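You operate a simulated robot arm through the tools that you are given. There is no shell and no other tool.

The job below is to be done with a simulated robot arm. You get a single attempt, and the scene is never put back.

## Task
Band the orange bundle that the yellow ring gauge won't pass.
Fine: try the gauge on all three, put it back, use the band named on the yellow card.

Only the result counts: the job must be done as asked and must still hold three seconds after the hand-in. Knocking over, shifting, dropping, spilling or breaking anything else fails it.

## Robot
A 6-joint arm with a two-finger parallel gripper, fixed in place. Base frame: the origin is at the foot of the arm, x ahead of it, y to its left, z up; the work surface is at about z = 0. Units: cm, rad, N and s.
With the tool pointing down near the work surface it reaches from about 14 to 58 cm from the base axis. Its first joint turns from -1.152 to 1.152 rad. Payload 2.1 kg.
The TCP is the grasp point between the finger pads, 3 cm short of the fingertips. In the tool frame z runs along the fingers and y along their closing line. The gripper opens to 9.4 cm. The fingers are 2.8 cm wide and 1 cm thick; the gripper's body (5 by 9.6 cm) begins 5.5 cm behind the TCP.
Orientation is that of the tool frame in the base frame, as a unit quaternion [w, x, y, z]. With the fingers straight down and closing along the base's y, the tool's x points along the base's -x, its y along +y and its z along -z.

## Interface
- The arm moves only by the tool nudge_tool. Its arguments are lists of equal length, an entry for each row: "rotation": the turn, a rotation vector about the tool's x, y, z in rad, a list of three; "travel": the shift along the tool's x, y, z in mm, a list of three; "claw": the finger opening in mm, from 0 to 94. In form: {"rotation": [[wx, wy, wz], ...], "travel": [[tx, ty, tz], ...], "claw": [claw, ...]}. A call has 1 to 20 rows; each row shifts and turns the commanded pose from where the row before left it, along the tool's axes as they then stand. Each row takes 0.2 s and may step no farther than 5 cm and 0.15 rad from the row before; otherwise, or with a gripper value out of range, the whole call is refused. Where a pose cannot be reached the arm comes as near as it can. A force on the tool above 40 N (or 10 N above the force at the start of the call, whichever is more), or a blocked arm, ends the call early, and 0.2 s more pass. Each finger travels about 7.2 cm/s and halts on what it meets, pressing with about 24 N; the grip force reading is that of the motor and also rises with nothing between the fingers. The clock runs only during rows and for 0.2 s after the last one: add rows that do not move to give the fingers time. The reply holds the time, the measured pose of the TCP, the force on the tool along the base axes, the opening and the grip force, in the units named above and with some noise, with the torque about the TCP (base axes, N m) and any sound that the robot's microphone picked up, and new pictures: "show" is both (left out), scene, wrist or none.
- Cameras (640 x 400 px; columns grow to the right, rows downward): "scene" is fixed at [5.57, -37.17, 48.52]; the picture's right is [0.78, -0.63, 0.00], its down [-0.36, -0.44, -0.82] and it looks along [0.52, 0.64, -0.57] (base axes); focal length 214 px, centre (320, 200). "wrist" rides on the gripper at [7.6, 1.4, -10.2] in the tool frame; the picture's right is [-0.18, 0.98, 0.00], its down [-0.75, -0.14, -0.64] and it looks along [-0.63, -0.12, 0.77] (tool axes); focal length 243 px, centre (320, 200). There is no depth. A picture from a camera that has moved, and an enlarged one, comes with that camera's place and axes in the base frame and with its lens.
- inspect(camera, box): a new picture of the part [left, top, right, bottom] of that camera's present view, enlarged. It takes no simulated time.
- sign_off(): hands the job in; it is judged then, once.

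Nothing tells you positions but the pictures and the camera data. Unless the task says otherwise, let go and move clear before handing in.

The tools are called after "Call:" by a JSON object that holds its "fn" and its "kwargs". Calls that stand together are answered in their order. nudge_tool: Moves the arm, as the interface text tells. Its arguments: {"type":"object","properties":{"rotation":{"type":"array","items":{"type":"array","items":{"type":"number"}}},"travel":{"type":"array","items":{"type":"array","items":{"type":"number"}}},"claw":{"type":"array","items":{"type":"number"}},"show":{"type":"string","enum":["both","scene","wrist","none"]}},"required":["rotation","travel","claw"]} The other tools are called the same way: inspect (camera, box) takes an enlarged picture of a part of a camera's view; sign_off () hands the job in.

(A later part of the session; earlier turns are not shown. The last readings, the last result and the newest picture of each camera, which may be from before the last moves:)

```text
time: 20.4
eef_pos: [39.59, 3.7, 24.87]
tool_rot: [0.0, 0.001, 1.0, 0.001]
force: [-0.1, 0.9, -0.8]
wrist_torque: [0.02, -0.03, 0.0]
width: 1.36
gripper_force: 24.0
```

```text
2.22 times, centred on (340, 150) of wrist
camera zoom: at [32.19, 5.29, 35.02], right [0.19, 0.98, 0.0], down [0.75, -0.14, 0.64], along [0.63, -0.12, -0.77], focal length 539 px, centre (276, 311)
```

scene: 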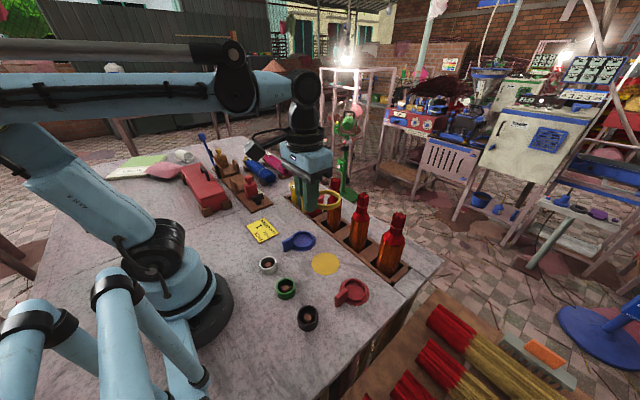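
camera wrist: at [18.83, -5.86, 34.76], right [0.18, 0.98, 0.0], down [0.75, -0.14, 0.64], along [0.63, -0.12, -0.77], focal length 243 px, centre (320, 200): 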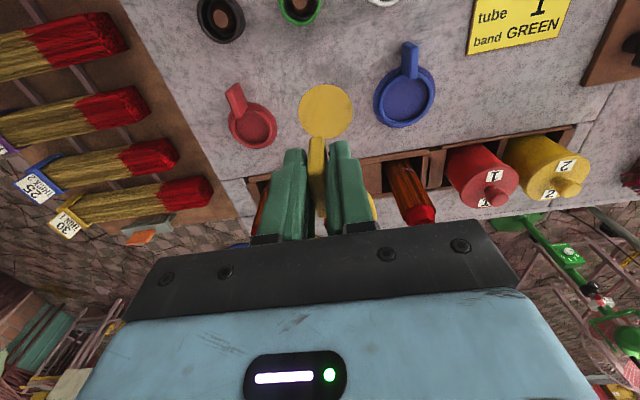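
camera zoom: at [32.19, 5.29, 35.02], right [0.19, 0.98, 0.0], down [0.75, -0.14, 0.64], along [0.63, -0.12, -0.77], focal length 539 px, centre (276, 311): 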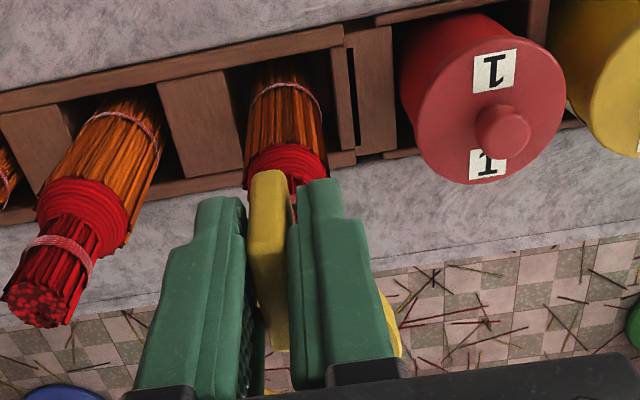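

Call:
{"fn": "nudge_tool", "kwargs": {"rotation": [[0, 0, 0], [0, 0, 0], [0, 0, 0], [0, 0, 0], [0, 0, 0], [0, 0, 0], [0, 0, 0]], "travel": [[1.5, 1, 0], [0, 0, 15], [0, 0, 15], [0, 0, 15], [0, 0, 15], [0, 0, 15], [0, 0, 0]], "claw": [0, 0, 0, 0, 0, 0, 0], "show": "none"}}

Call:
{"fn": "inspect", "kwargs": {"camera": "scene", "box": [305, 165, 365, 215]}}

Call:
{"fn": "inspect", "kwargs": {"camera": "wrist", "box": [260, 80, 420, 220]}}

```text
time: 22.0
eef_pos: [39.38, 3.73, 17.34]
tool_rot: [-0.001, 0.001, 1.0, 0.0]
force: [0.1, 0.8, -0.2]
wrist_torque: [-0.01, 0.0, -0.02]
width: 1.35
gripper_force: 24.7
```

```text
8.00 times, centred on (335, 190) of scene
camera zoom: at [5.57, -37.17, 48.52], right [0.78, -0.63, 0.0], down [-0.36, -0.44, -0.82], along [0.52, 0.64, -0.57], focal length 1716 px, centre (200, 280)
```

zoom: 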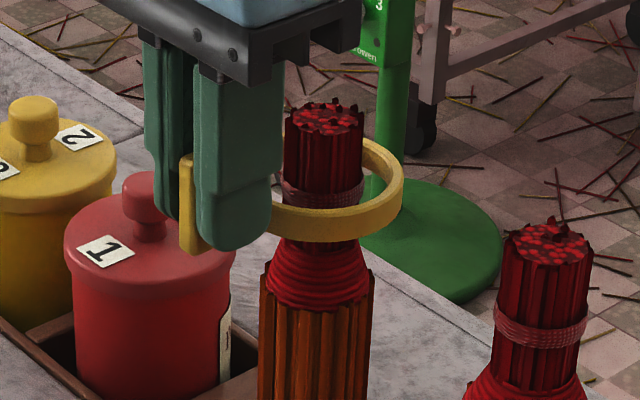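

```text
2.86 times, centred on (340, 150) of wrist
camera zoom: at [31.85, 5.29, 27.5], right [0.19, 0.98, 0.0], down [0.75, -0.14, 0.64], along [0.63, -0.12, -0.77], focal length 693 px, centre (263, 343)
```

zoom: 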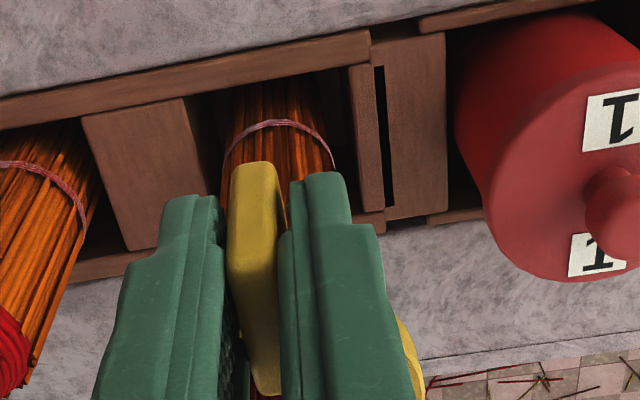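

Call:
{"fn": "nudge_tool", "kwargs": {"rotation": [[0, 0, 0], [0, 0, 0], [0, 0, 0], [0, 0, 0], [0, 0, 0], [0, 0, 0], [0, 0, 0], [0, 0, 0]], "travel": [[0, 0, 8], [0, 0, 8], [0, 0, 8], [0, 0, 8], [0, 0, 8], [0, 0, 8], [0, 0, 8], [0, 0, 0]], "claw": [0, 0, 0, 0, 0, 0, 0, 0], "show": "none"}}

Call:
{"fn": "inspect", "kwargs": {"camera": "scene", "box": [305, 175, 365, 225]}}

```text
time: 23.8
eef_pos: [39.24, 3.8, 11.75]
tool_rot: [0.0, 0.0, 1.0, 0.0]
force: [-0.5, -0.4, -0.5]
wrist_torque: [0.0, 0.04, 0.0]
width: 1.38
gripper_force: 23.7
```

```text
8.00 times, centred on (335, 200) of scene
camera zoom: at [5.57, -37.17, 48.52], right [0.78, -0.63, 0.0], down [-0.36, -0.44, -0.82], along [0.52, 0.64, -0.57], focal length 1716 px, centre (200, 200)
```

zoom: 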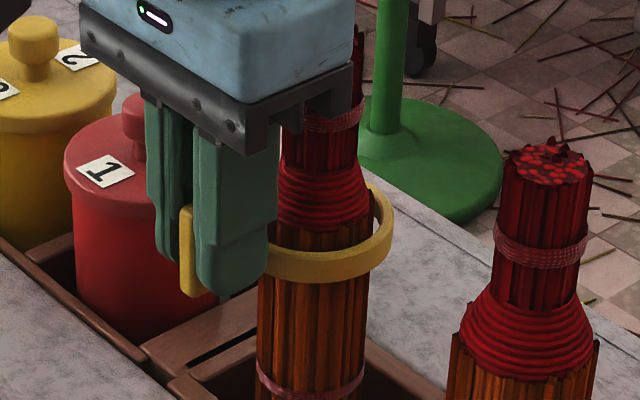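

The gauge passes the far bundle easily. I'll lift off and go to the near bundle, 22 cm in -y.

Call:
{"fn": "nudge_tool", "kwargs": {"rotation": [[0, 0, 0], [0, 0, 0], [0, 0, 0], [0, 0, 0], [0, 0, 0], [0, 0, 0], [0, 0, 0], [0, 0, 0], [0, 0, 0]], "travel": [[0, 0, -5], [0, 0, -10], [0, 0, -15], [0, 0, -20], [0, 0, -20], [0, 0, -20], [0, 0, -20], [0, 0, -21], [0, 0, 0]], "claw": [0, 0, 0, 0, 0, 0, 0, 0, 0], "show": "scene"}}

```text
time: 25.8
eef_pos: [39.36, 3.87, 24.74]
tool_rot: [0.001, 0.002, 1.0, -0.001]
force: [0.5, -1.0, -0.5]
wrist_torque: [0.05, 0.02, -0.03]
width: 1.4
gripper_force: 23.7
```

scene: 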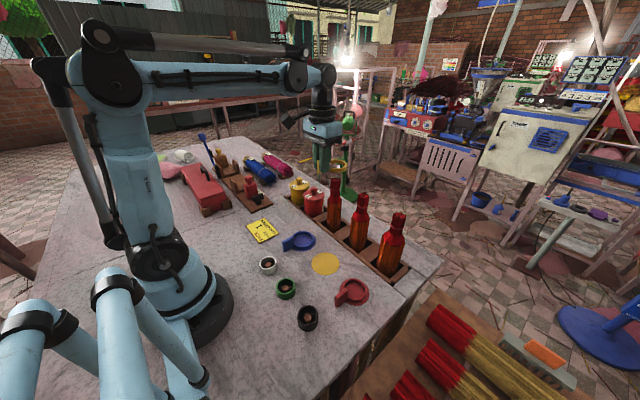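

Call:
{"fn": "nudge_tool", "kwargs": {"rotation": [[0, 0, 0], [0, 0, 0], [0, 0, 0], [0, 0, 0], [0, 0, 0], [0, 0, 0], [0, 0, 0], [0, 0, 0], [0, 0, 0], [0, 0, 0]], "travel": [[-1.5, -15, 0], [0, -25, 0], [0, -30, 0], [0, -30, 0], [0, -30, 0], [0, -30, 0], [0, -30, 0], [0, -20, 0], [0, -11, 0], [0, 0, 0]], "claw": [0, 0, 0, 0, 0, 0, 0, 0, 0, 0], "show": "none"}}

Call:
{"fn": "inspect", "kwargs": {"camera": "scene", "box": [350, 160, 450, 260]}}

Call:
{"fn": "inspect", "kwargs": {"camera": "wrist", "box": [220, 60, 460, 240]}}

```text
time: 28.0
eef_pos: [39.6, -18.19, 24.63]
tool_rot: [0.0, 0.0, 1.0, 0.0]
force: [0.8, 0.0, 0.1]
wrist_torque: [-0.01, 0.06, -0.02]
width: 1.37
gripper_force: 24.0
```

```text
4.00 times, centred on (400, 210) of scene
camera zoom: at [5.57, -37.17, 48.52], right [0.78, -0.63, 0.0], down [-0.36, -0.44, -0.82], along [0.52, 0.64, -0.57], focal length 858 px, centre (0, 160)
```

zoom: 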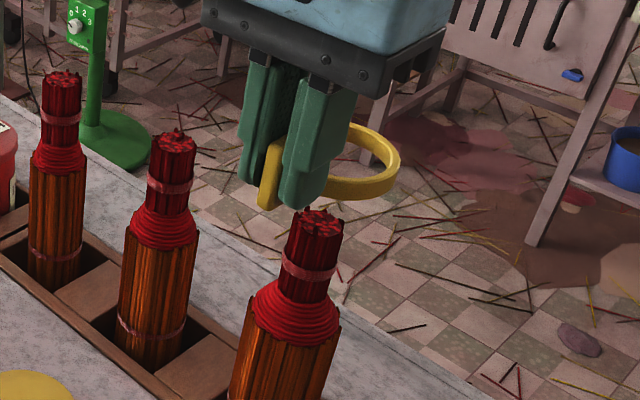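

```text
2.22 times, centred on (340, 150) of wrist
camera zoom: at [32.1, -16.8, 34.86], right [0.18, 0.98, 0.0], down [0.75, -0.14, 0.64], along [0.63, -0.12, -0.77], focal length 539 px, centre (276, 311)
```

zoom: 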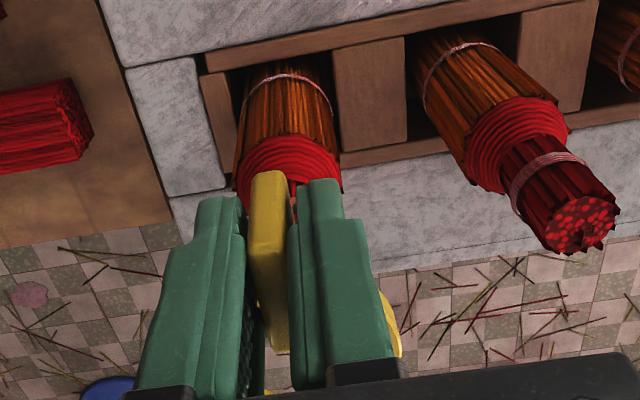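

The near bundle is visibly the fattest. I'll lower the ring onto its neck and re-check centring there.

Call:
{"fn": "nudge_tool", "kwargs": {"rotation": [[0, 0, 0], [0, 0, 0], [0, 0, 0], [0, 0, 0], [0, 0, 0], [0, 0, 0], [0, 0, 0]], "travel": [[0, 1, 0], [0, 0, 15], [0, 0, 15], [0, 0, 15], [0, 0, 15], [0, 0, 10], [0, 0, 0]], "claw": [0, 0, 0, 0, 0, 0, 0], "show": "none"}}

Call:
{"fn": "inspect", "kwargs": {"camera": "scene", "box": [360, 190, 430, 250]}}

Call:
{"fn": "inspect", "kwargs": {"camera": "wrist", "box": [260, 80, 420, 220]}}

```text
time: 29.6
eef_pos: [39.47, -18.24, 17.99]
tool_rot: [0.001, 0.0, 1.0, -0.001]
force: [0.7, 0.7, -1.0]
wrist_torque: [-0.01, 0.0, 0.04]
width: 1.37
gripper_force: 23.6
```

```text
6.67 times, centred on (395, 220) of scene
camera zoom: at [5.57, -37.17, 48.52], right [0.78, -0.63, 0.0], down [-0.36, -0.44, -0.82], along [0.52, 0.64, -0.57], focal length 1430 px, centre (-180, 67)
```

zoom: 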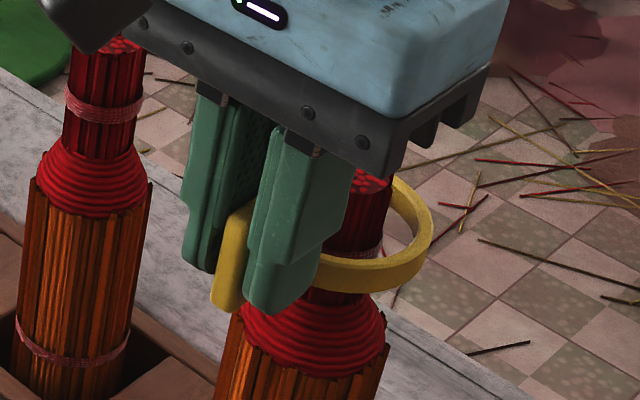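

```text
2.86 times, centred on (340, 150) of wrist
camera zoom: at [31.98, -16.76, 28.06], right [0.18, 0.98, 0.0], down [0.75, -0.14, 0.64], along [0.63, -0.12, -0.77], focal length 693 px, centre (263, 343)
```

zoom: 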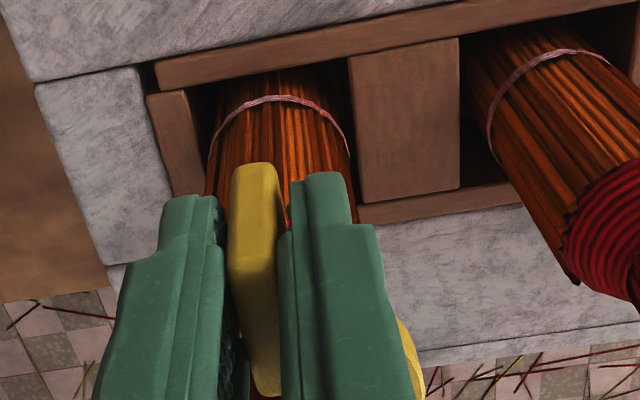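

Call:
{"fn": "nudge_tool", "kwargs": {"rotation": [[0, 0, 0], [0, 0, 0], [0, 0, 0], [0, 0, 0], [0, 0, 0]], "travel": [[0, 0, 7], [0, 0, 7], [0, 0, 7], [0, 0, 5], [0, 0, 0]], "claw": [0, 0, 0, 0, 0], "show": "none"}}

Call:
{"fn": "inspect", "kwargs": {"camera": "scene", "box": [360, 200, 430, 260]}}

```text
time: 30.8
eef_pos: [39.57, -18.16, 15.34]
tool_rot: [0.0, 0.001, 1.0, 0.0]
force: [-0.1, -0.2, 0.3]
wrist_torque: [0.02, -0.01, 0.02]
width: 1.37
gripper_force: 24.2
```

```text
6.67 times, centred on (395, 230) of scene
camera zoom: at [5.57, -37.17, 48.52], right [0.78, -0.63, 0.0], down [-0.36, -0.44, -0.82], along [0.52, 0.64, -0.57], focal length 1430 px, centre (-180, 0)
```

zoom: 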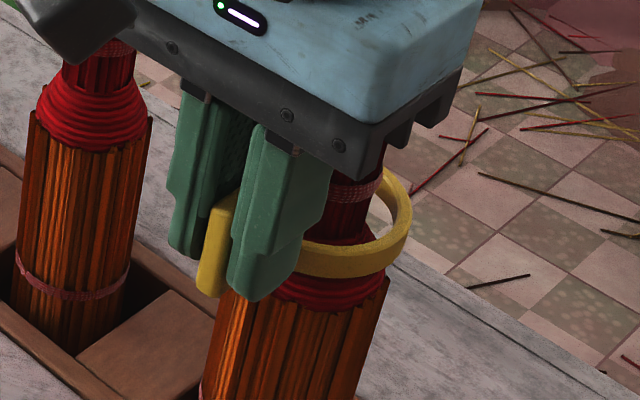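

Call:
{"fn": "nudge_tool", "kwargs": {"rotation": [[0, 0, 0], [0, 0, 0], [0, 0, 0], [0, 0, 0]], "travel": [[0, 0, 2], [0, 0, 2], [0, 0, 2], [0, 0, 0]], "claw": [0, 0, 0, 0], "show": "none"}}

Call:
{"fn": "inspect", "kwargs": {"camera": "scene", "box": [370, 205, 420, 245]}}

```text
time: 31.8
eef_pos: [39.44, -18.12, 14.76]
tool_rot: [0.0, 0.0, 1.0, 0.0]
force: [-0.2, -0.3, -1.0]
wrist_torque: [-0.01, 0.01, -0.04]
width: 1.39
gripper_force: 24.1
```

```text
10.00 times, centred on (395, 225) of scene
camera zoom: at [5.57, -37.17, 48.52], right [0.78, -0.63, 0.0], down [-0.36, -0.44, -0.82], along [0.52, 0.64, -0.57], focal length 2145 px, centre (-430, -50)
```

zoom: 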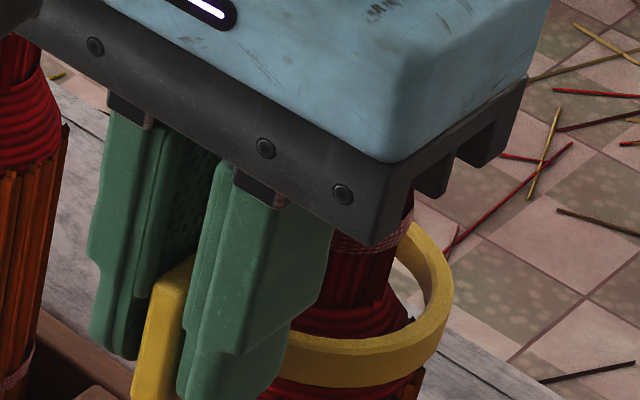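

Call:
{"fn": "nudge_tool", "kwargs": {"rotation": [[0, 0, 0], [0, 0, 0], [0, 0, 0]], "travel": [[0, 0, 2], [0, 0, 2], [0, 0, 0]], "claw": [0, 0, 0], "show": "none"}}

Call:
{"fn": "inspect", "kwargs": {"camera": "scene", "box": [370, 215, 420, 255]}}

```text
time: 32.6
eef_pos: [39.56, -18.06, 14.14]
tool_rot: [0.0, 0.001, 1.0, 0.001]
force: [-0.4, -1.6, 0.7]
wrist_torque: [-0.06, 0.01, -0.06]
width: 1.4
gripper_force: 23.9
```

```text
10.00 times, centred on (395, 235) of scene
camera zoom: at [5.57, -37.17, 48.52], right [0.78, -0.63, 0.0], down [-0.36, -0.44, -0.82], along [0.52, 0.64, -0.57], focal length 2145 px, centre (-430, -150)
```

zoom: 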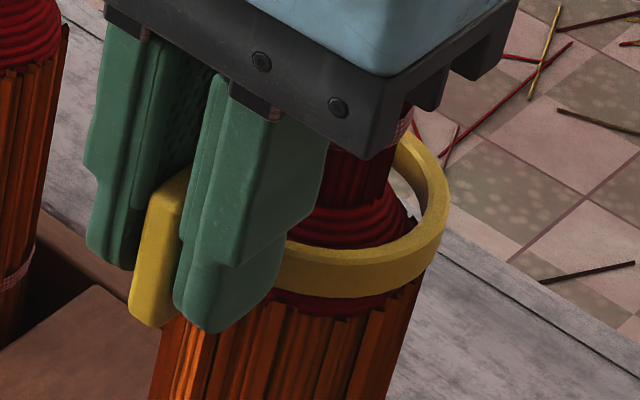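

Slight contact begins with a -1.6 N push in y, so the ring is a hair too far to +y. I'll shift 0.8 mm and press down another 2 mm to confirm that it's blocked.

Call:
{"fn": "nudge_tool", "kwargs": {"rotation": [[0, 0, 0], [0, 0, 0], [0, 0, 0]], "travel": [[0, -0.8, 0], [0, 0, 1.5], [0, 0, 0]], "claw": [0, 0, 0], "show": "none"}}

Call:
{"fn": "inspect", "kwargs": {"camera": "scene", "box": [370, 215, 420, 255]}}

```text
time: 33.4
eef_pos: [39.43, -18.2, 14.2]
tool_rot: [-0.001, 0.001, 1.0, 0.0]
force: [0.1, 0.2, -0.6]
wrist_torque: [-0.01, 0.0, -0.01]
width: 1.35
gripper_force: 24.1
```

```text
10.00 times, centred on (395, 235) of scene
camera zoom: at [5.57, -37.17, 48.52], right [0.78, -0.63, 0.0], down [-0.36, -0.44, -0.82], along [0.52, 0.64, -0.57], focal length 2145 px, centre (-430, -150)
```

zoom: 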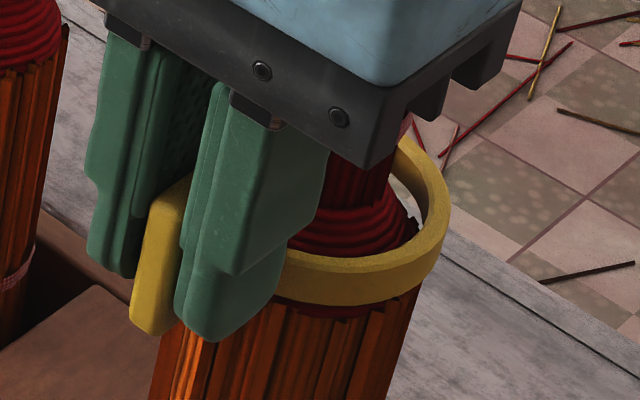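

Call:
{"fn": "nudge_tool", "kwargs": {"rotation": [[0, 0, 0], [0, 0, 0], [0, 0, 0]], "travel": [[0, 0, 1.5], [0, 0, 1.5], [0, 0, 0]], "claw": [0, 0, 0], "show": "none"}}

Call:
{"fn": "inspect", "kwargs": {"camera": "scene", "box": [370, 215, 420, 255]}}

```text
time: 34.2
eef_pos: [39.48, -18.15, 13.78]
tool_rot: [0.0, 0.001, 1.0, -0.001]
force: [0.0, 0.1, -0.1]
wrist_torque: [-0.08, -0.02, 0.02]
width: 1.4
gripper_force: 24.2
```

```text
10.00 times, centred on (395, 235) of scene
camera zoom: at [5.57, -37.17, 48.52], right [0.78, -0.63, 0.0], down [-0.36, -0.44, -0.82], along [0.52, 0.64, -0.57], focal length 2145 px, centre (-430, -150)
```

zoom: 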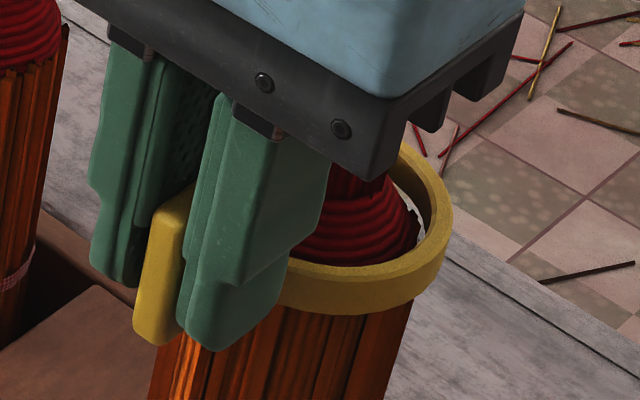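

Call:
{"fn": "nudge_tool", "kwargs": {"rotation": [[0, 0, 0], [0, 0, 0], [0, 0, 0]], "travel": [[0, 0, 1.5], [0, 0, 1.5], [0, 0, 0]], "claw": [0, 0, 0], "show": "none"}}

Call:
{"fn": "inspect", "kwargs": {"camera": "scene", "box": [370, 215, 420, 255]}}

```text
time: 35.0
eef_pos: [39.5, -18.19, 13.6]
tool_rot: [-0.001, 0.001, 1.0, 0.0]
force: [-5.1, -2.1, 16.0]
wrist_torque: [-0.01, -0.33, -0.05]
width: 1.4
gripper_force: 23.8
```

```text
10.00 times, centred on (395, 235) of scene
camera zoom: at [5.56, -37.16, 48.52], right [0.78, -0.63, 0.0], down [-0.36, -0.44, -0.82], along [0.52, 0.64, -0.57], focal length 2145 px, centre (-430, -150)
```

zoom: 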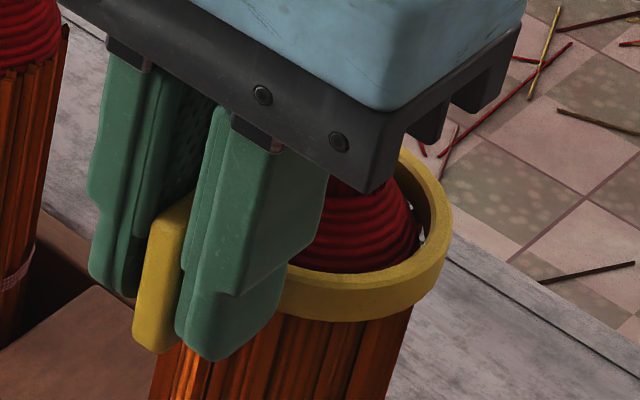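

It's blocked with 16 N upward at the shoulder, plus a -5 N x force from slight misalignment. I'll back off 4 mm, shift -1.5 mm in x and retry once to be certain.

Call:
{"fn": "nudge_tool", "kwargs": {"rotation": [[0, 0, 0], [0, 0, 0], [0, 0, 0], [0, 0, 0], [0, 0, 0]], "travel": [[0, 0, -4], [1.5, 0, 0], [0, 0, 2], [0, 0, 1], [0, 0, 0]], "claw": [0, 0, 0, 0, 0], "show": "none"}}

Call:
{"fn": "inspect", "kwargs": {"camera": "scene", "box": [370, 215, 420, 255]}}

```text
time: 36.2
eef_pos: [39.45, -18.1, 13.65]
tool_rot: [0.0, 0.002, 1.0, 0.001]
force: [-0.6, -1.5, 0.2]
wrist_torque: [-0.03, 0.0, -0.03]
width: 1.4
gripper_force: 24.2
```

```text
10.00 times, centred on (395, 235) of scene
camera zoom: at [5.57, -37.17, 48.52], right [0.78, -0.63, 0.0], down [-0.36, -0.44, -0.82], along [0.52, 0.64, -0.57], focal length 2145 px, centre (-430, -150)
```

zoom: 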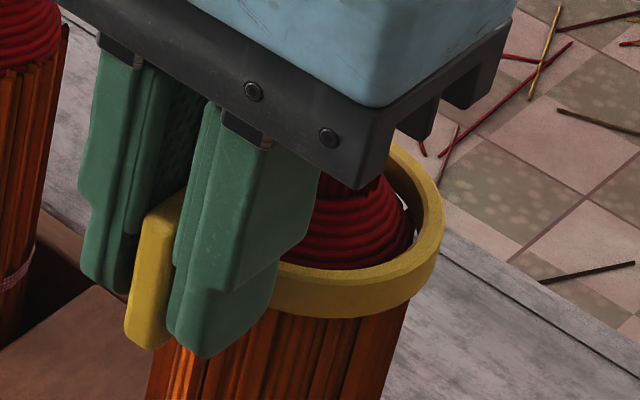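

Call:
{"fn": "nudge_tool", "kwargs": {"rotation": [[0, 0, 0], [0, 0, 0], [0, 0, 0]], "travel": [[0, -0.7, 0], [0, 0, 2], [0, 0, 0]], "claw": [0, 0, 0], "show": "none"}}

Call:
{"fn": "inspect", "kwargs": {"camera": "scene", "box": [370, 215, 420, 255]}}

```text
time: 37.0
eef_pos: [39.34, -18.36, 13.25]
tool_rot: [0.0, 0.001, 1.0, 0.0]
force: [-3.7, -1.3, 15.8]
wrist_torque: [-0.06, -0.36, -0.03]
width: 1.38
gripper_force: 24.1
```

```text
10.00 times, centred on (395, 235) of scene
camera zoom: at [5.56, -37.16, 48.52], right [0.78, -0.63, 0.0], down [-0.36, -0.44, -0.82], along [0.52, 0.64, -0.57], focal length 2145 px, centre (-430, -150)
```

zoom: 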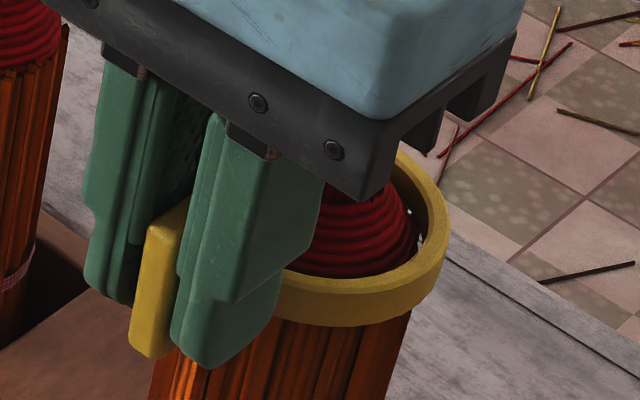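

The gauge is blocked again at 16 N, so it won't pass the near bundle (y≈-18.5); that's the one to band. I'll lift off and check that the bundle and gauge are undisturbed.

Call:
{"fn": "nudge_tool", "kwargs": {"rotation": [[0, 0, 0], [0, 0, 0], [0, 0, 0], [0, 0, 0], [0, 0, 0], [0, 0, 0], [0, 0, 0], [0, 0, 0]], "travel": [[0, 0, -4], [0, 0, -10], [0, 0, -16], [0, 0, -20], [0, 0, -22], [0, 0, -22], [0, 0, -20.5], [0, 0, 0]], "claw": [0, 0, 0, 0, 0, 0, 0, 0], "show": "none"}}

Call:
{"fn": "inspect", "kwargs": {"camera": "scene", "box": [350, 160, 450, 260]}}

Call:
{"fn": "inspect", "kwargs": {"camera": "wrist", "box": [220, 60, 460, 240]}}

```text
time: 38.8
eef_pos: [39.27, -18.44, 25.12]
tool_rot: [0.0, 0.001, 1.0, 0.0]
force: [-0.4, 0.9, -1.4]
wrist_torque: [0.01, 0.02, 0.0]
width: 1.38
gripper_force: 24.1
```

```text
4.00 times, centred on (400, 210) of scene
camera zoom: at [5.57, -37.17, 48.52], right [0.78, -0.63, 0.0], down [-0.36, -0.44, -0.82], along [0.52, 0.64, -0.57], focal length 858 px, centre (0, 160)
```

zoom: 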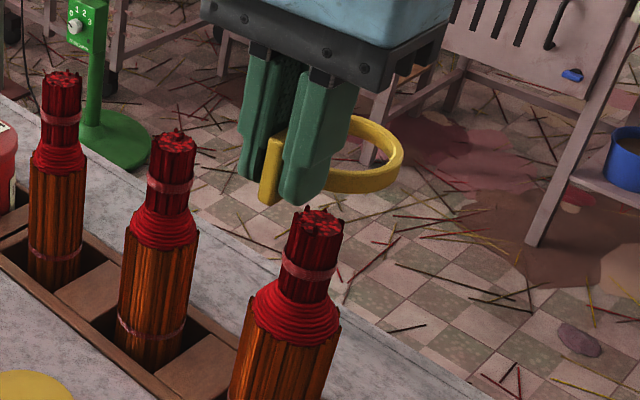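

```text
2.22 times, centred on (340, 150) of wrist
camera zoom: at [31.87, -16.89, 35.3], right [0.18, 0.98, 0.0], down [0.75, -0.14, 0.64], along [0.63, -0.12, -0.77], focal length 539 px, centre (276, 311)
```

zoom: 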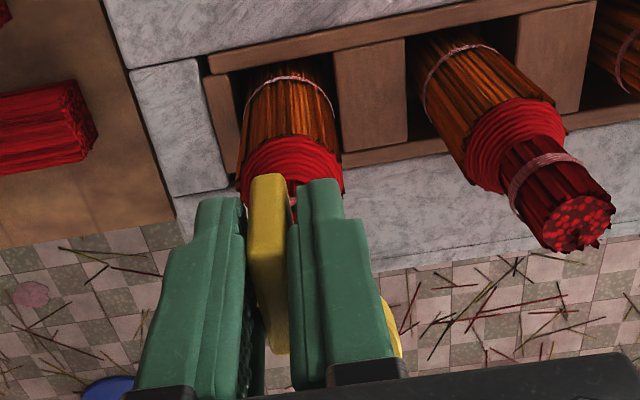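

The bundle is unmoved and the gauge is still square in the grip. I'll return above the yellow pad.

Call:
{"fn": "nudge_tool", "kwargs": {"rotation": [[0, 0, 0], [0, 0, 0], [0, 0, 0], [0, 0, 0], [0, 0, 0], [0, 0, 0], [0, 0, 0]], "travel": [[14, 11, 0], [28, 24, 0], [30, 26, 0], [30, 25, 0], [18, 15, 0], [10.5, 8.5, 0], [0, 0, 0]], "claw": [0, 0, 0, 0, 0, 0, 0], "show": "none"}}

Call:
{"fn": "nudge_tool", "kwargs": {"rotation": [[0, 0, 0], [0, 0, 0], [0, 0, 0], [0, 0, 0], [0, 0, 0], [0, 0, 0], [0, 0, 0], [0, 0, 0]], "travel": [[0, 0, 20], [0, 0, 30], [0, 0, 30], [0, 0, 30], [0, 0, 30], [0, 0, 25], [0, 0, 15], [0, 0, 0]], "claw": [0, 0, 0, 0, 0, 0, 0, 0], "show": "none"}}

Call:
{"fn": "inspect", "kwargs": {"camera": "scene", "box": [285, 230, 355, 280]}}

Call:
{"fn": "inspect", "kwargs": {"camera": "wrist", "box": [220, 60, 460, 240]}}

```text
time: 40.4
eef_pos: [26.24, -7.41, 24.61]
tool_rot: [0.0, 0.0, 1.0, 0.0]
force: [-0.4, 0.9, -1.2]
wrist_torque: [0.01, 0.02, 0.01]
width: 1.38
gripper_force: 23.9
```

```text
time: 42.2
eef_pos: [26.2, -7.2, 6.67]
tool_rot: [0.0, 0.0, 1.0, 0.0]
force: [0.3, -0.3, -0.9]
wrist_torque: [-0.02, 0.02, -0.02]
width: 1.4
gripper_force: 24.0
```

```text
8.00 times, centred on (320, 255) of scene
camera zoom: at [5.57, -37.17, 48.52], right [0.78, -0.63, 0.0], down [-0.36, -0.44, -0.82], along [0.52, 0.64, -0.57], focal length 1716 px, centre (320, -240)
```

zoom: 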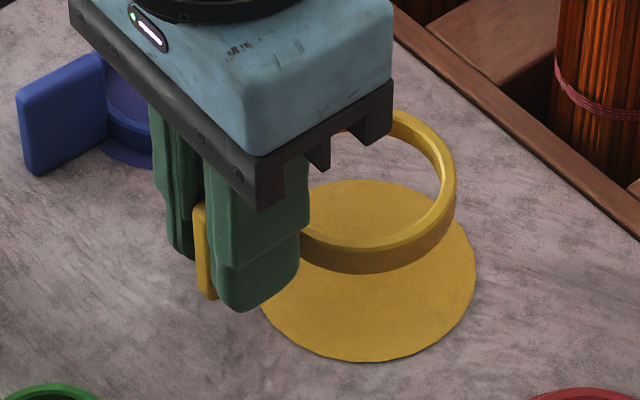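

```text
2.22 times, centred on (340, 150) of wrist
camera zoom: at [18.78, -5.72, 16.93], right [0.18, 0.98, 0.0], down [0.75, -0.14, 0.64], along [0.63, -0.12, -0.77], focal length 539 px, centre (276, 311)
```

zoom: 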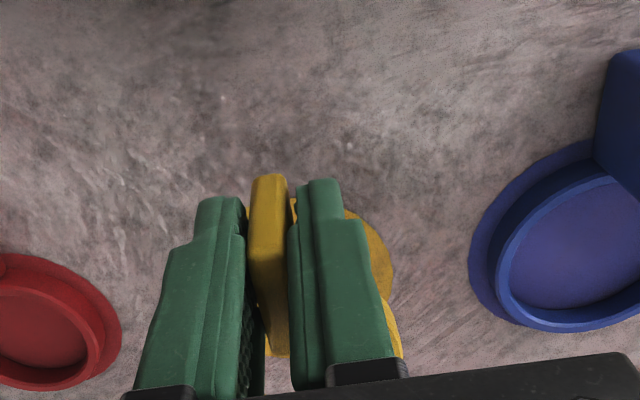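

Call:
{"fn": "nudge_tool", "kwargs": {"rotation": [[0, 0, 0], [0, 0, 0], [0, 0, 0], [0, 0, 0]], "travel": [[0, 0, 12], [0, 0, 10], [0, 0, 6], [0, 0, 0]], "claw": [0, 0, 0, 0], "show": "none"}}

Call:
{"fn": "inspect", "kwargs": {"camera": "scene", "box": [290, 235, 350, 275]}}

```text
time: 43.2
eef_pos: [26.42, -7.27, 3.99]
tool_rot: [0.001, 0.001, 1.0, 0.001]
force: [-0.7, -0.3, -0.5]
wrist_torque: [0.01, 0.04, 0.0]
width: 1.39
gripper_force: 24.1
```

```text
10.00 times, centred on (320, 255) of scene
camera zoom: at [5.57, -37.17, 48.52], right [0.78, -0.63, 0.0], down [-0.36, -0.44, -0.82], along [0.52, 0.64, -0.57], focal length 2145 px, centre (320, -350)
```

zoom: 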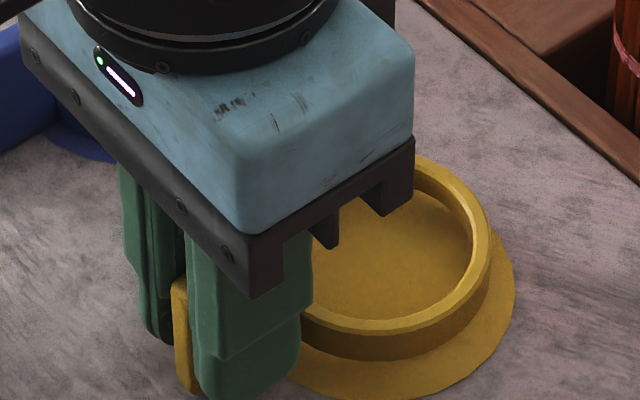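

Call:
{"fn": "nudge_tool", "kwargs": {"rotation": [[0, 0, 0], [0, 0, 0], [0, 0, 0], [0, 0, 0]], "travel": [[0, 0, 2], [0, 0, 1], [0, 0, 0.5], [0, 0, 0]], "claw": [0, 0, 0, 0], "show": "none"}}

Call:
{"fn": "inspect", "kwargs": {"camera": "scene", "box": [290, 235, 350, 275]}}

```text
time: 44.2
eef_pos: [26.33, -7.47, 3.65]
tool_rot: [0.0, 0.001, 1.0, -0.001]
force: [-0.1, -1.1, -0.2]
wrist_torque: [0.0, 0.02, -0.02]
width: 1.39
gripper_force: 23.9
```

```text
10.00 times, centred on (320, 255) of scene
camera zoom: at [5.57, -37.17, 48.52], right [0.78, -0.63, 0.0], down [-0.36, -0.44, -0.82], along [0.52, 0.64, -0.57], focal length 2145 px, centre (320, -350)
```

zoom: 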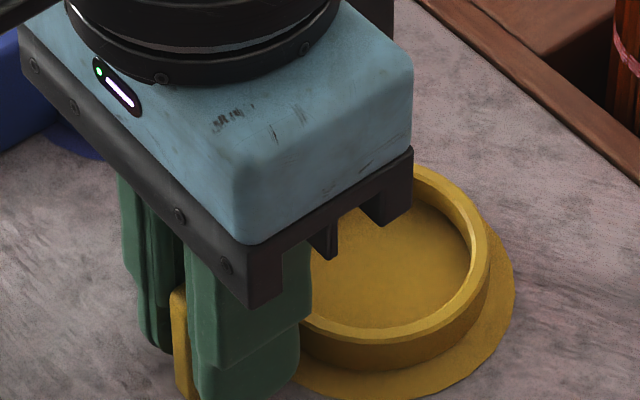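

The gauge is on its pad, within about half a millimetre of where it was. I'll release gently.

Call:
{"fn": "nudge_tool", "kwargs": {"rotation": [[0, 0, 0], [0, 0, 0], [0, 0, 0], [0, 0, 0], [0, 0, 0]], "travel": [[0, 0, 0], [0, 0, 0], [0, 0, 0], [0, 0, 0], [0, 0, 0]], "claw": [16, 20, 30, 40, 40], "show": "none"}}

Call:
{"fn": "nudge_tool", "kwargs": {"rotation": [[0, 0, 0], [0, 0, 0], [0, 0, 0], [0, 0, 0], [0, 0, 0], [0, 0, 0]], "travel": [[0, 0, -10], [0, 0, -20], [0, 0, -30], [0, 0, -30], [0, 0, -30], [0, 0, 0]], "claw": [40, 40, 40, 40, 40, 40], "show": "none"}}

Call:
{"fn": "inspect", "kwargs": {"camera": "scene", "box": [290, 240, 350, 280]}}

Call:
{"fn": "inspect", "kwargs": {"camera": "wrist", "box": [180, 0, 460, 180]}}

```text
time: 45.4
eef_pos: [26.26, -7.32, 3.79]
tool_rot: [0.0, 0.0, 1.0, 0.0]
force: [0.4, -0.5, 0.5]
wrist_torque: [-0.02, 0.02, -0.01]
width: 3.99
gripper_force: 0.1
```

```text
time: 46.8
eef_pos: [26.43, -7.29, 15.76]
tool_rot: [0.0, 0.0, 1.0, 0.0]
force: [-0.8, -1.1, -0.5]
wrist_torque: [0.01, 0.0, -0.03]
width: 4.02
gripper_force: 0.0
```

```text
10.00 times, centred on (320, 260) of scene
camera zoom: at [5.57, -37.17, 48.52], right [0.78, -0.63, 0.0], down [-0.36, -0.44, -0.82], along [0.52, 0.64, -0.57], focal length 2145 px, centre (320, -400)
```

zoom: 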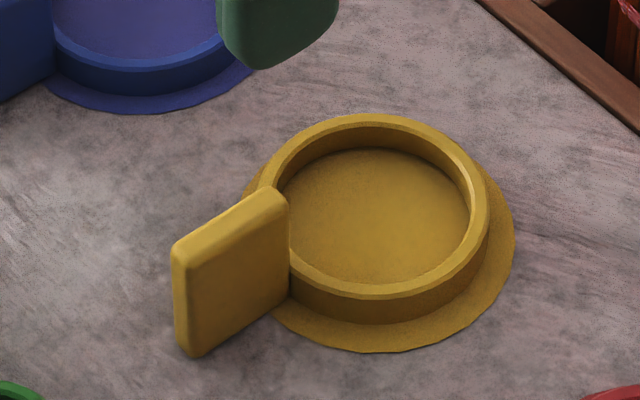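

```text
2.22 times, centred on (320, 90) of wrist
camera zoom: at [18.96, -5.89, 25.88], right [0.18, 0.98, 0.0], down [0.75, -0.14, 0.64], along [0.63, -0.12, -0.77], focal length 539 px, centre (320, 444)
```

zoom: 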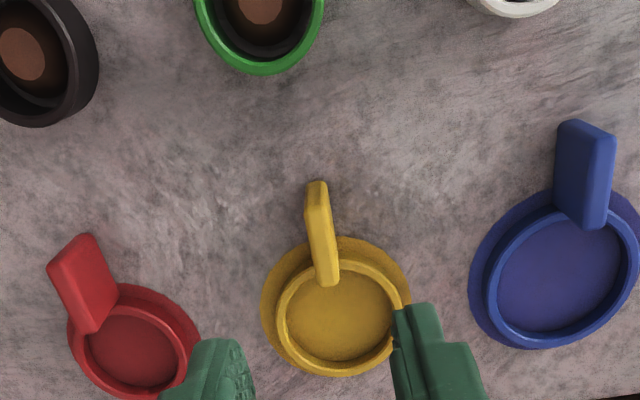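

The gauge is back on its pad. The green band is at about (18.4, -8.3), roughly 4.5 cm outside diameter and 2.6 cm tall; I'll move above it with the fingers open to 6.5 cm.

Call:
{"fn": "nudge_tool", "kwargs": {"rotation": [[0, 0, 0], [0, 0, 0], [0, 0, 0], [0, 0, 0]], "travel": [[26, -3, 0], [28, -4, 0], [26, -3, 0], [0, 0, 0]], "claw": [50, 65, 65, 65]}}

Call:
{"fn": "inspect", "kwargs": {"camera": "scene", "box": [250, 250, 330, 320]}}

Call:
{"fn": "inspect", "kwargs": {"camera": "wrist", "box": [220, 40, 420, 180]}}

```text
time: 47.8
eef_pos: [18.52, -8.25, 15.54]
tool_rot: [0.001, 0.0, 1.0, 0.0]
force: [0.1, -0.9, 0.1]
wrist_torque: [-0.01, -0.01, 0.02]
width: 6.49
gripper_force: 0.1
camera wrist: at [11.05, -6.79, 25.75], right [0.18, 0.98, 0.0], down [0.75, -0.14, 0.64], along [0.63, -0.12, -0.77], focal length 243 px, centre (320, 200)
```

scene: 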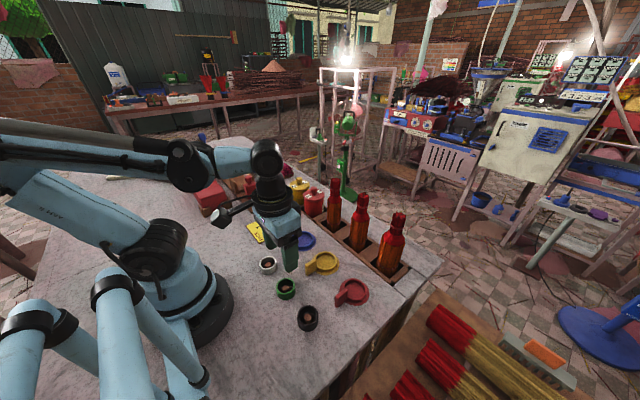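
wrist: 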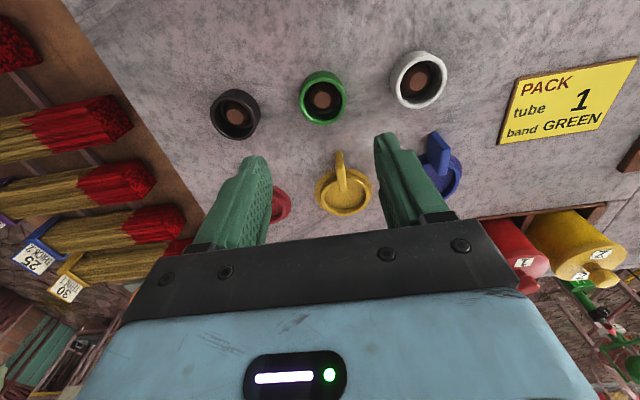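

```text
5.71 times, centred on (290, 285) of scene
camera zoom: at [5.57, -37.17, 48.52], right [0.78, -0.63, 0.0], down [-0.36, -0.44, -0.82], along [0.52, 0.64, -0.57], focal length 1226 px, centre (491, -286)
```

zoom: 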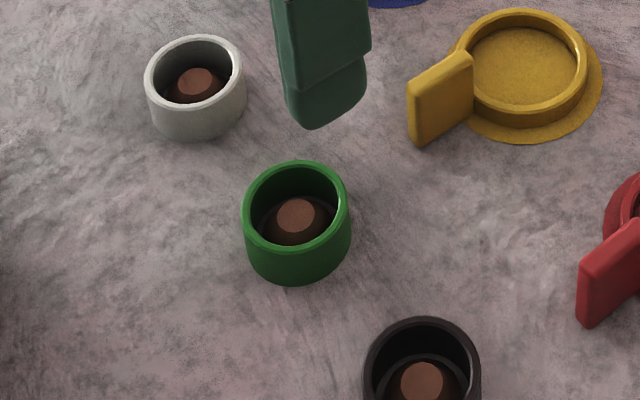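

```text
2.86 times, centred on (320, 110) of wrist
camera zoom: at [11.05, -6.79, 25.75], right [0.18, 0.98, 0.0], down [0.75, -0.14, 0.64], along [0.63, -0.12, -0.77], focal length 693 px, centre (320, 457)
```

zoom: 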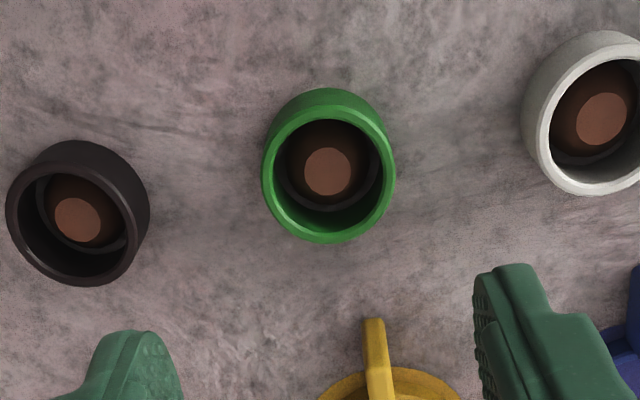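

The green band is about 3 mm to +y of the TCP. I'll correct and lower to 8 cm for another look.

Call:
{"fn": "nudge_tool", "kwargs": {"rotation": [[0, 0, 0], [0, 0, 0], [0, 0, 0], [0, 0, 0], [0, 0, 0]], "travel": [[1, 3, 0], [0, 0, 30], [0, 0, 25], [0, 0, 20], [0, 0, 0]], "claw": [65, 65, 65, 65, 65], "show": "none"}}

Call:
{"fn": "inspect", "kwargs": {"camera": "scene", "box": [250, 250, 330, 320]}}

Call:
{"fn": "inspect", "kwargs": {"camera": "wrist", "box": [220, 60, 420, 200]}}

```text
time: 49.0
eef_pos: [18.54, -8.06, 8.06]
tool_rot: [0.0, 0.001, 1.0, -0.001]
force: [-0.1, 0.5, 0.5]
wrist_torque: [-0.01, -0.02, -0.01]
width: 6.5
gripper_force: 0.0
```

```text
5.71 times, centred on (290, 285) of scene
camera zoom: at [5.57, -37.17, 48.52], right [0.78, -0.63, 0.0], down [-0.36, -0.44, -0.82], along [0.52, 0.64, -0.57], focal length 1226 px, centre (491, -286)
```

zoom: 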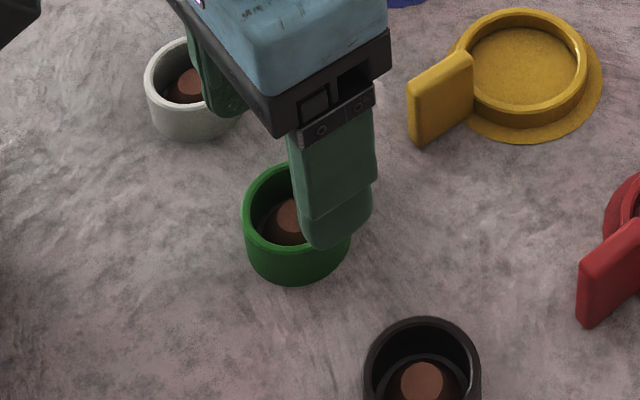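

```text
2.86 times, centred on (320, 130) of wrist
camera zoom: at [11.01, -6.52, 18.3], right [0.18, 0.98, 0.0], down [0.75, -0.14, 0.64], along [0.63, -0.12, -0.77], focal length 693 px, centre (320, 400)
```

zoom: 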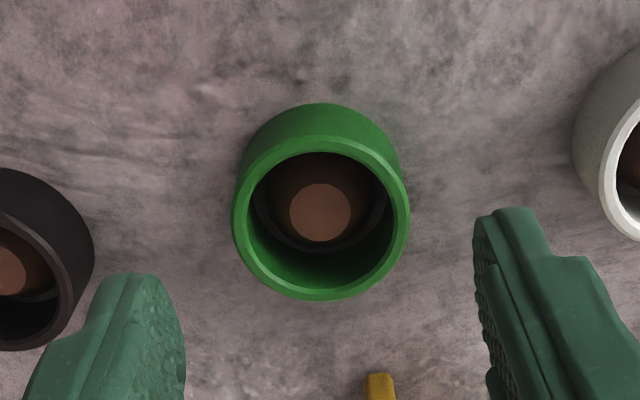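

Well centred. I'll shift 1.5 mm in -x and lower around the band so that the tips are about 5 mm off the table.

Call:
{"fn": "nudge_tool", "kwargs": {"rotation": [[0, 0, 0], [0, 0, 0], [0, 0, 0], [0, 0, 0], [0, 0, 0]], "travel": [[1.5, 0.5, 0], [0, 0, 20], [0, 0, 15], [0, 0, 9], [0, 0, 0]], "claw": [65, 65, 65, 65, 65], "show": "none"}}

Call:
{"fn": "inspect", "kwargs": {"camera": "scene", "box": [250, 250, 330, 320]}}

Call:
{"fn": "inspect", "kwargs": {"camera": "wrist", "box": [220, 60, 420, 200]}}

```text
time: 50.2
eef_pos: [17.93, -8.24, 3.86]
tool_rot: [0.0, 0.0, 1.0, 0.0]
force: [0.3, -1.2, -0.1]
wrist_torque: [-0.01, 0.02, 0.03]
width: 6.48
gripper_force: 0.0
```

```text
5.71 times, centred on (290, 285) of scene
camera zoom: at [5.57, -37.17, 48.52], right [0.78, -0.63, 0.0], down [-0.36, -0.44, -0.82], along [0.52, 0.64, -0.57], focal length 1226 px, centre (491, -286)
```

zoom: 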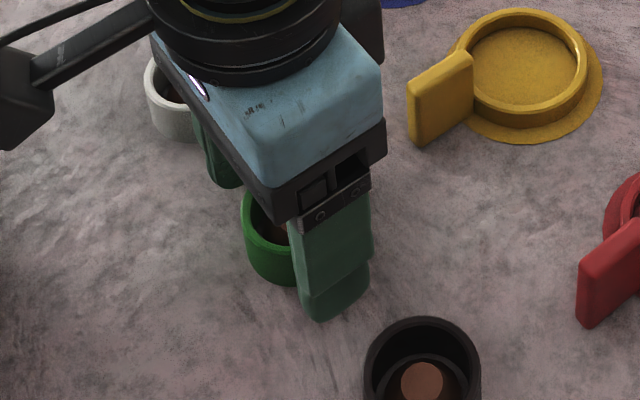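

```text
2.86 times, centred on (320, 130) of wrist
camera zoom: at [10.5, -6.61, 13.96], right [0.18, 0.98, 0.0], down [0.75, -0.14, 0.64], along [0.63, -0.12, -0.77], focal length 693 px, centre (320, 400)
```

zoom: 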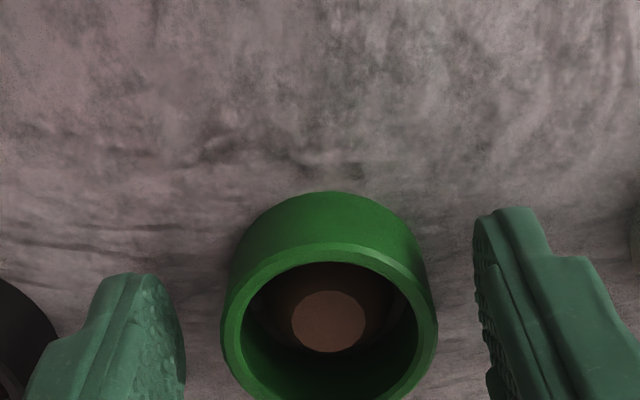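

Call:
{"fn": "nudge_tool", "kwargs": {"rotation": [[0, 0, 0]], "travel": [[0, 0, 0]], "claw": [65], "show": "none"}}

Call:
{"fn": "inspect", "kwargs": {"camera": "wrist", "box": [200, 80, 440, 240]}}

```text
time: 50.6
eef_pos: [17.94, -8.23, 3.83]
tool_rot: [0.0, 0.0, 1.0, 0.0]
force: [-0.2, 0.0, -0.3]
wrist_torque: [-0.02, 0.0, 0.02]
width: 6.5
gripper_force: 0.1
```

```text
2.50 times, centred on (320, 160) of wrist
camera zoom: at [10.5, -6.61, 13.97], right [0.18, 0.98, 0.0], down [0.75, -0.14, 0.64], along [0.63, -0.12, -0.77], focal length 606 px, centre (320, 300)
```

zoom: 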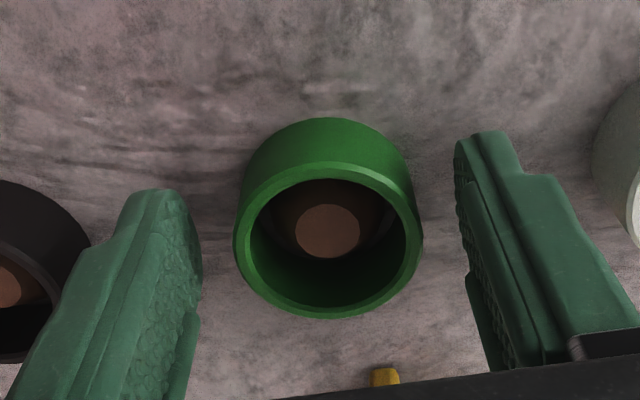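

Call:
{"fn": "nudge_tool", "kwargs": {"rotation": [[0, 0, 0], [0, 0, 0], [0, 0, 0], [0, 0, 0], [0, 0, 0], [0, 0, 0]], "travel": [[-1.5, 1, 0], [0, 0, 2], [0, 0, 0], [0, 0, 0], [0, 0, 0], [0, 0, 0]], "claw": [65, 60, 52, 46, 30, 30], "show": "none"}}

Call:
{"fn": "inspect", "kwargs": {"camera": "scene", "box": [250, 250, 330, 320]}}

Call:
{"fn": "inspect", "kwargs": {"camera": "wrist", "box": [200, 80, 440, 240]}}

```text
time: 52.0
eef_pos: [18.17, -7.82, 3.65]
tool_rot: [0.001, 0.001, 1.0, 0.0]
force: [-0.2, -0.2, 0.0]
wrist_torque: [-0.01, 0.01, -0.02]
width: 4.53
gripper_force: 24.2
```

```text
5.71 times, centred on (290, 285) of scene
camera zoom: at [5.57, -37.17, 48.52], right [0.78, -0.63, 0.0], down [-0.36, -0.44, -0.82], along [0.52, 0.64, -0.57], focal length 1226 px, centre (491, -286)
```

zoom: 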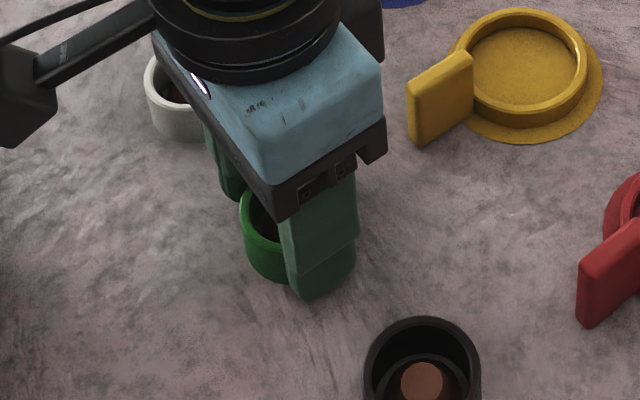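

```text
2.50 times, centred on (320, 160) of wrist
camera zoom: at [10.64, -6.41, 13.75], right [0.18, 0.98, 0.0], down [0.75, -0.14, 0.64], along [0.63, -0.12, -0.77], focal length 606 px, centre (320, 300)
```

zoom: 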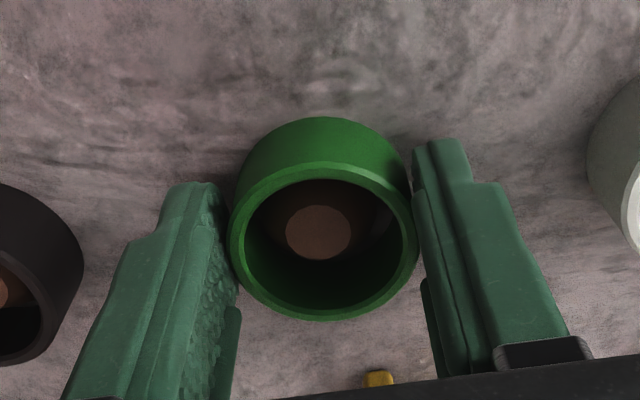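

The green band is gripped (4.53 cm, 24 N) and centred on the TCP. I'll lift straight up off its peg.

Call:
{"fn": "nudge_tool", "kwargs": {"rotation": [[0, 0, 0], [0, 0, 0], [0, 0, 0], [0, 0, 0], [0, 0, 0], [0, 0, 0], [0, 0, 0], [0, 0, 0], [0, 0, 0]], "travel": [[0, 0, -8], [0, 0, -15], [0, 0, -27], [0, 0, -30], [0, 0, -30], [0, 0, -35], [0, 0, -35], [0, 0, -35], [0, 0, 0]], "claw": [30, 30, 30, 30, 30, 30, 30, 30, 30]}}

```text
time: 54.0
eef_pos: [18.03, -7.94, 24.85]
tool_rot: [0.0, 0.0, 1.0, -0.001]
force: [-0.4, 0.0, -0.3]
wrist_torque: [-0.01, 0.02, -0.02]
width: 4.52
gripper_force: 24.5
camera wrist: at [10.67, -6.43, 34.99], right [0.19, 0.98, 0.0], down [0.75, -0.14, 0.64], along [0.63, -0.12, -0.77], focal length 243 px, centre (320, 200)
```

scene: 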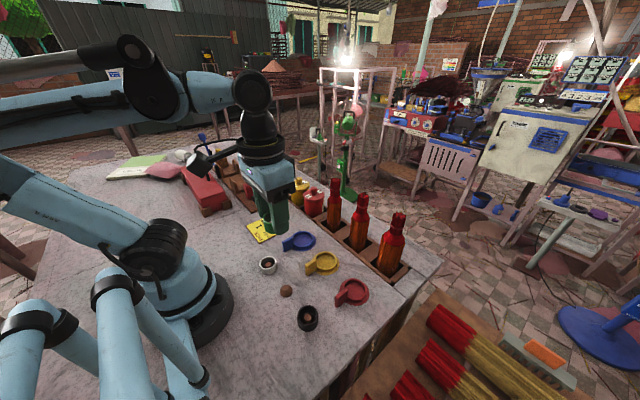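
wrist: 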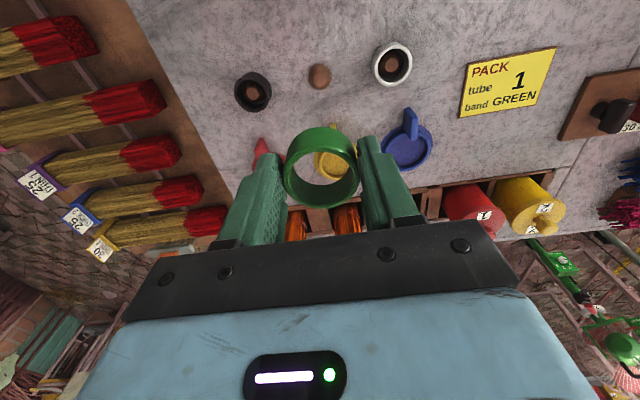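

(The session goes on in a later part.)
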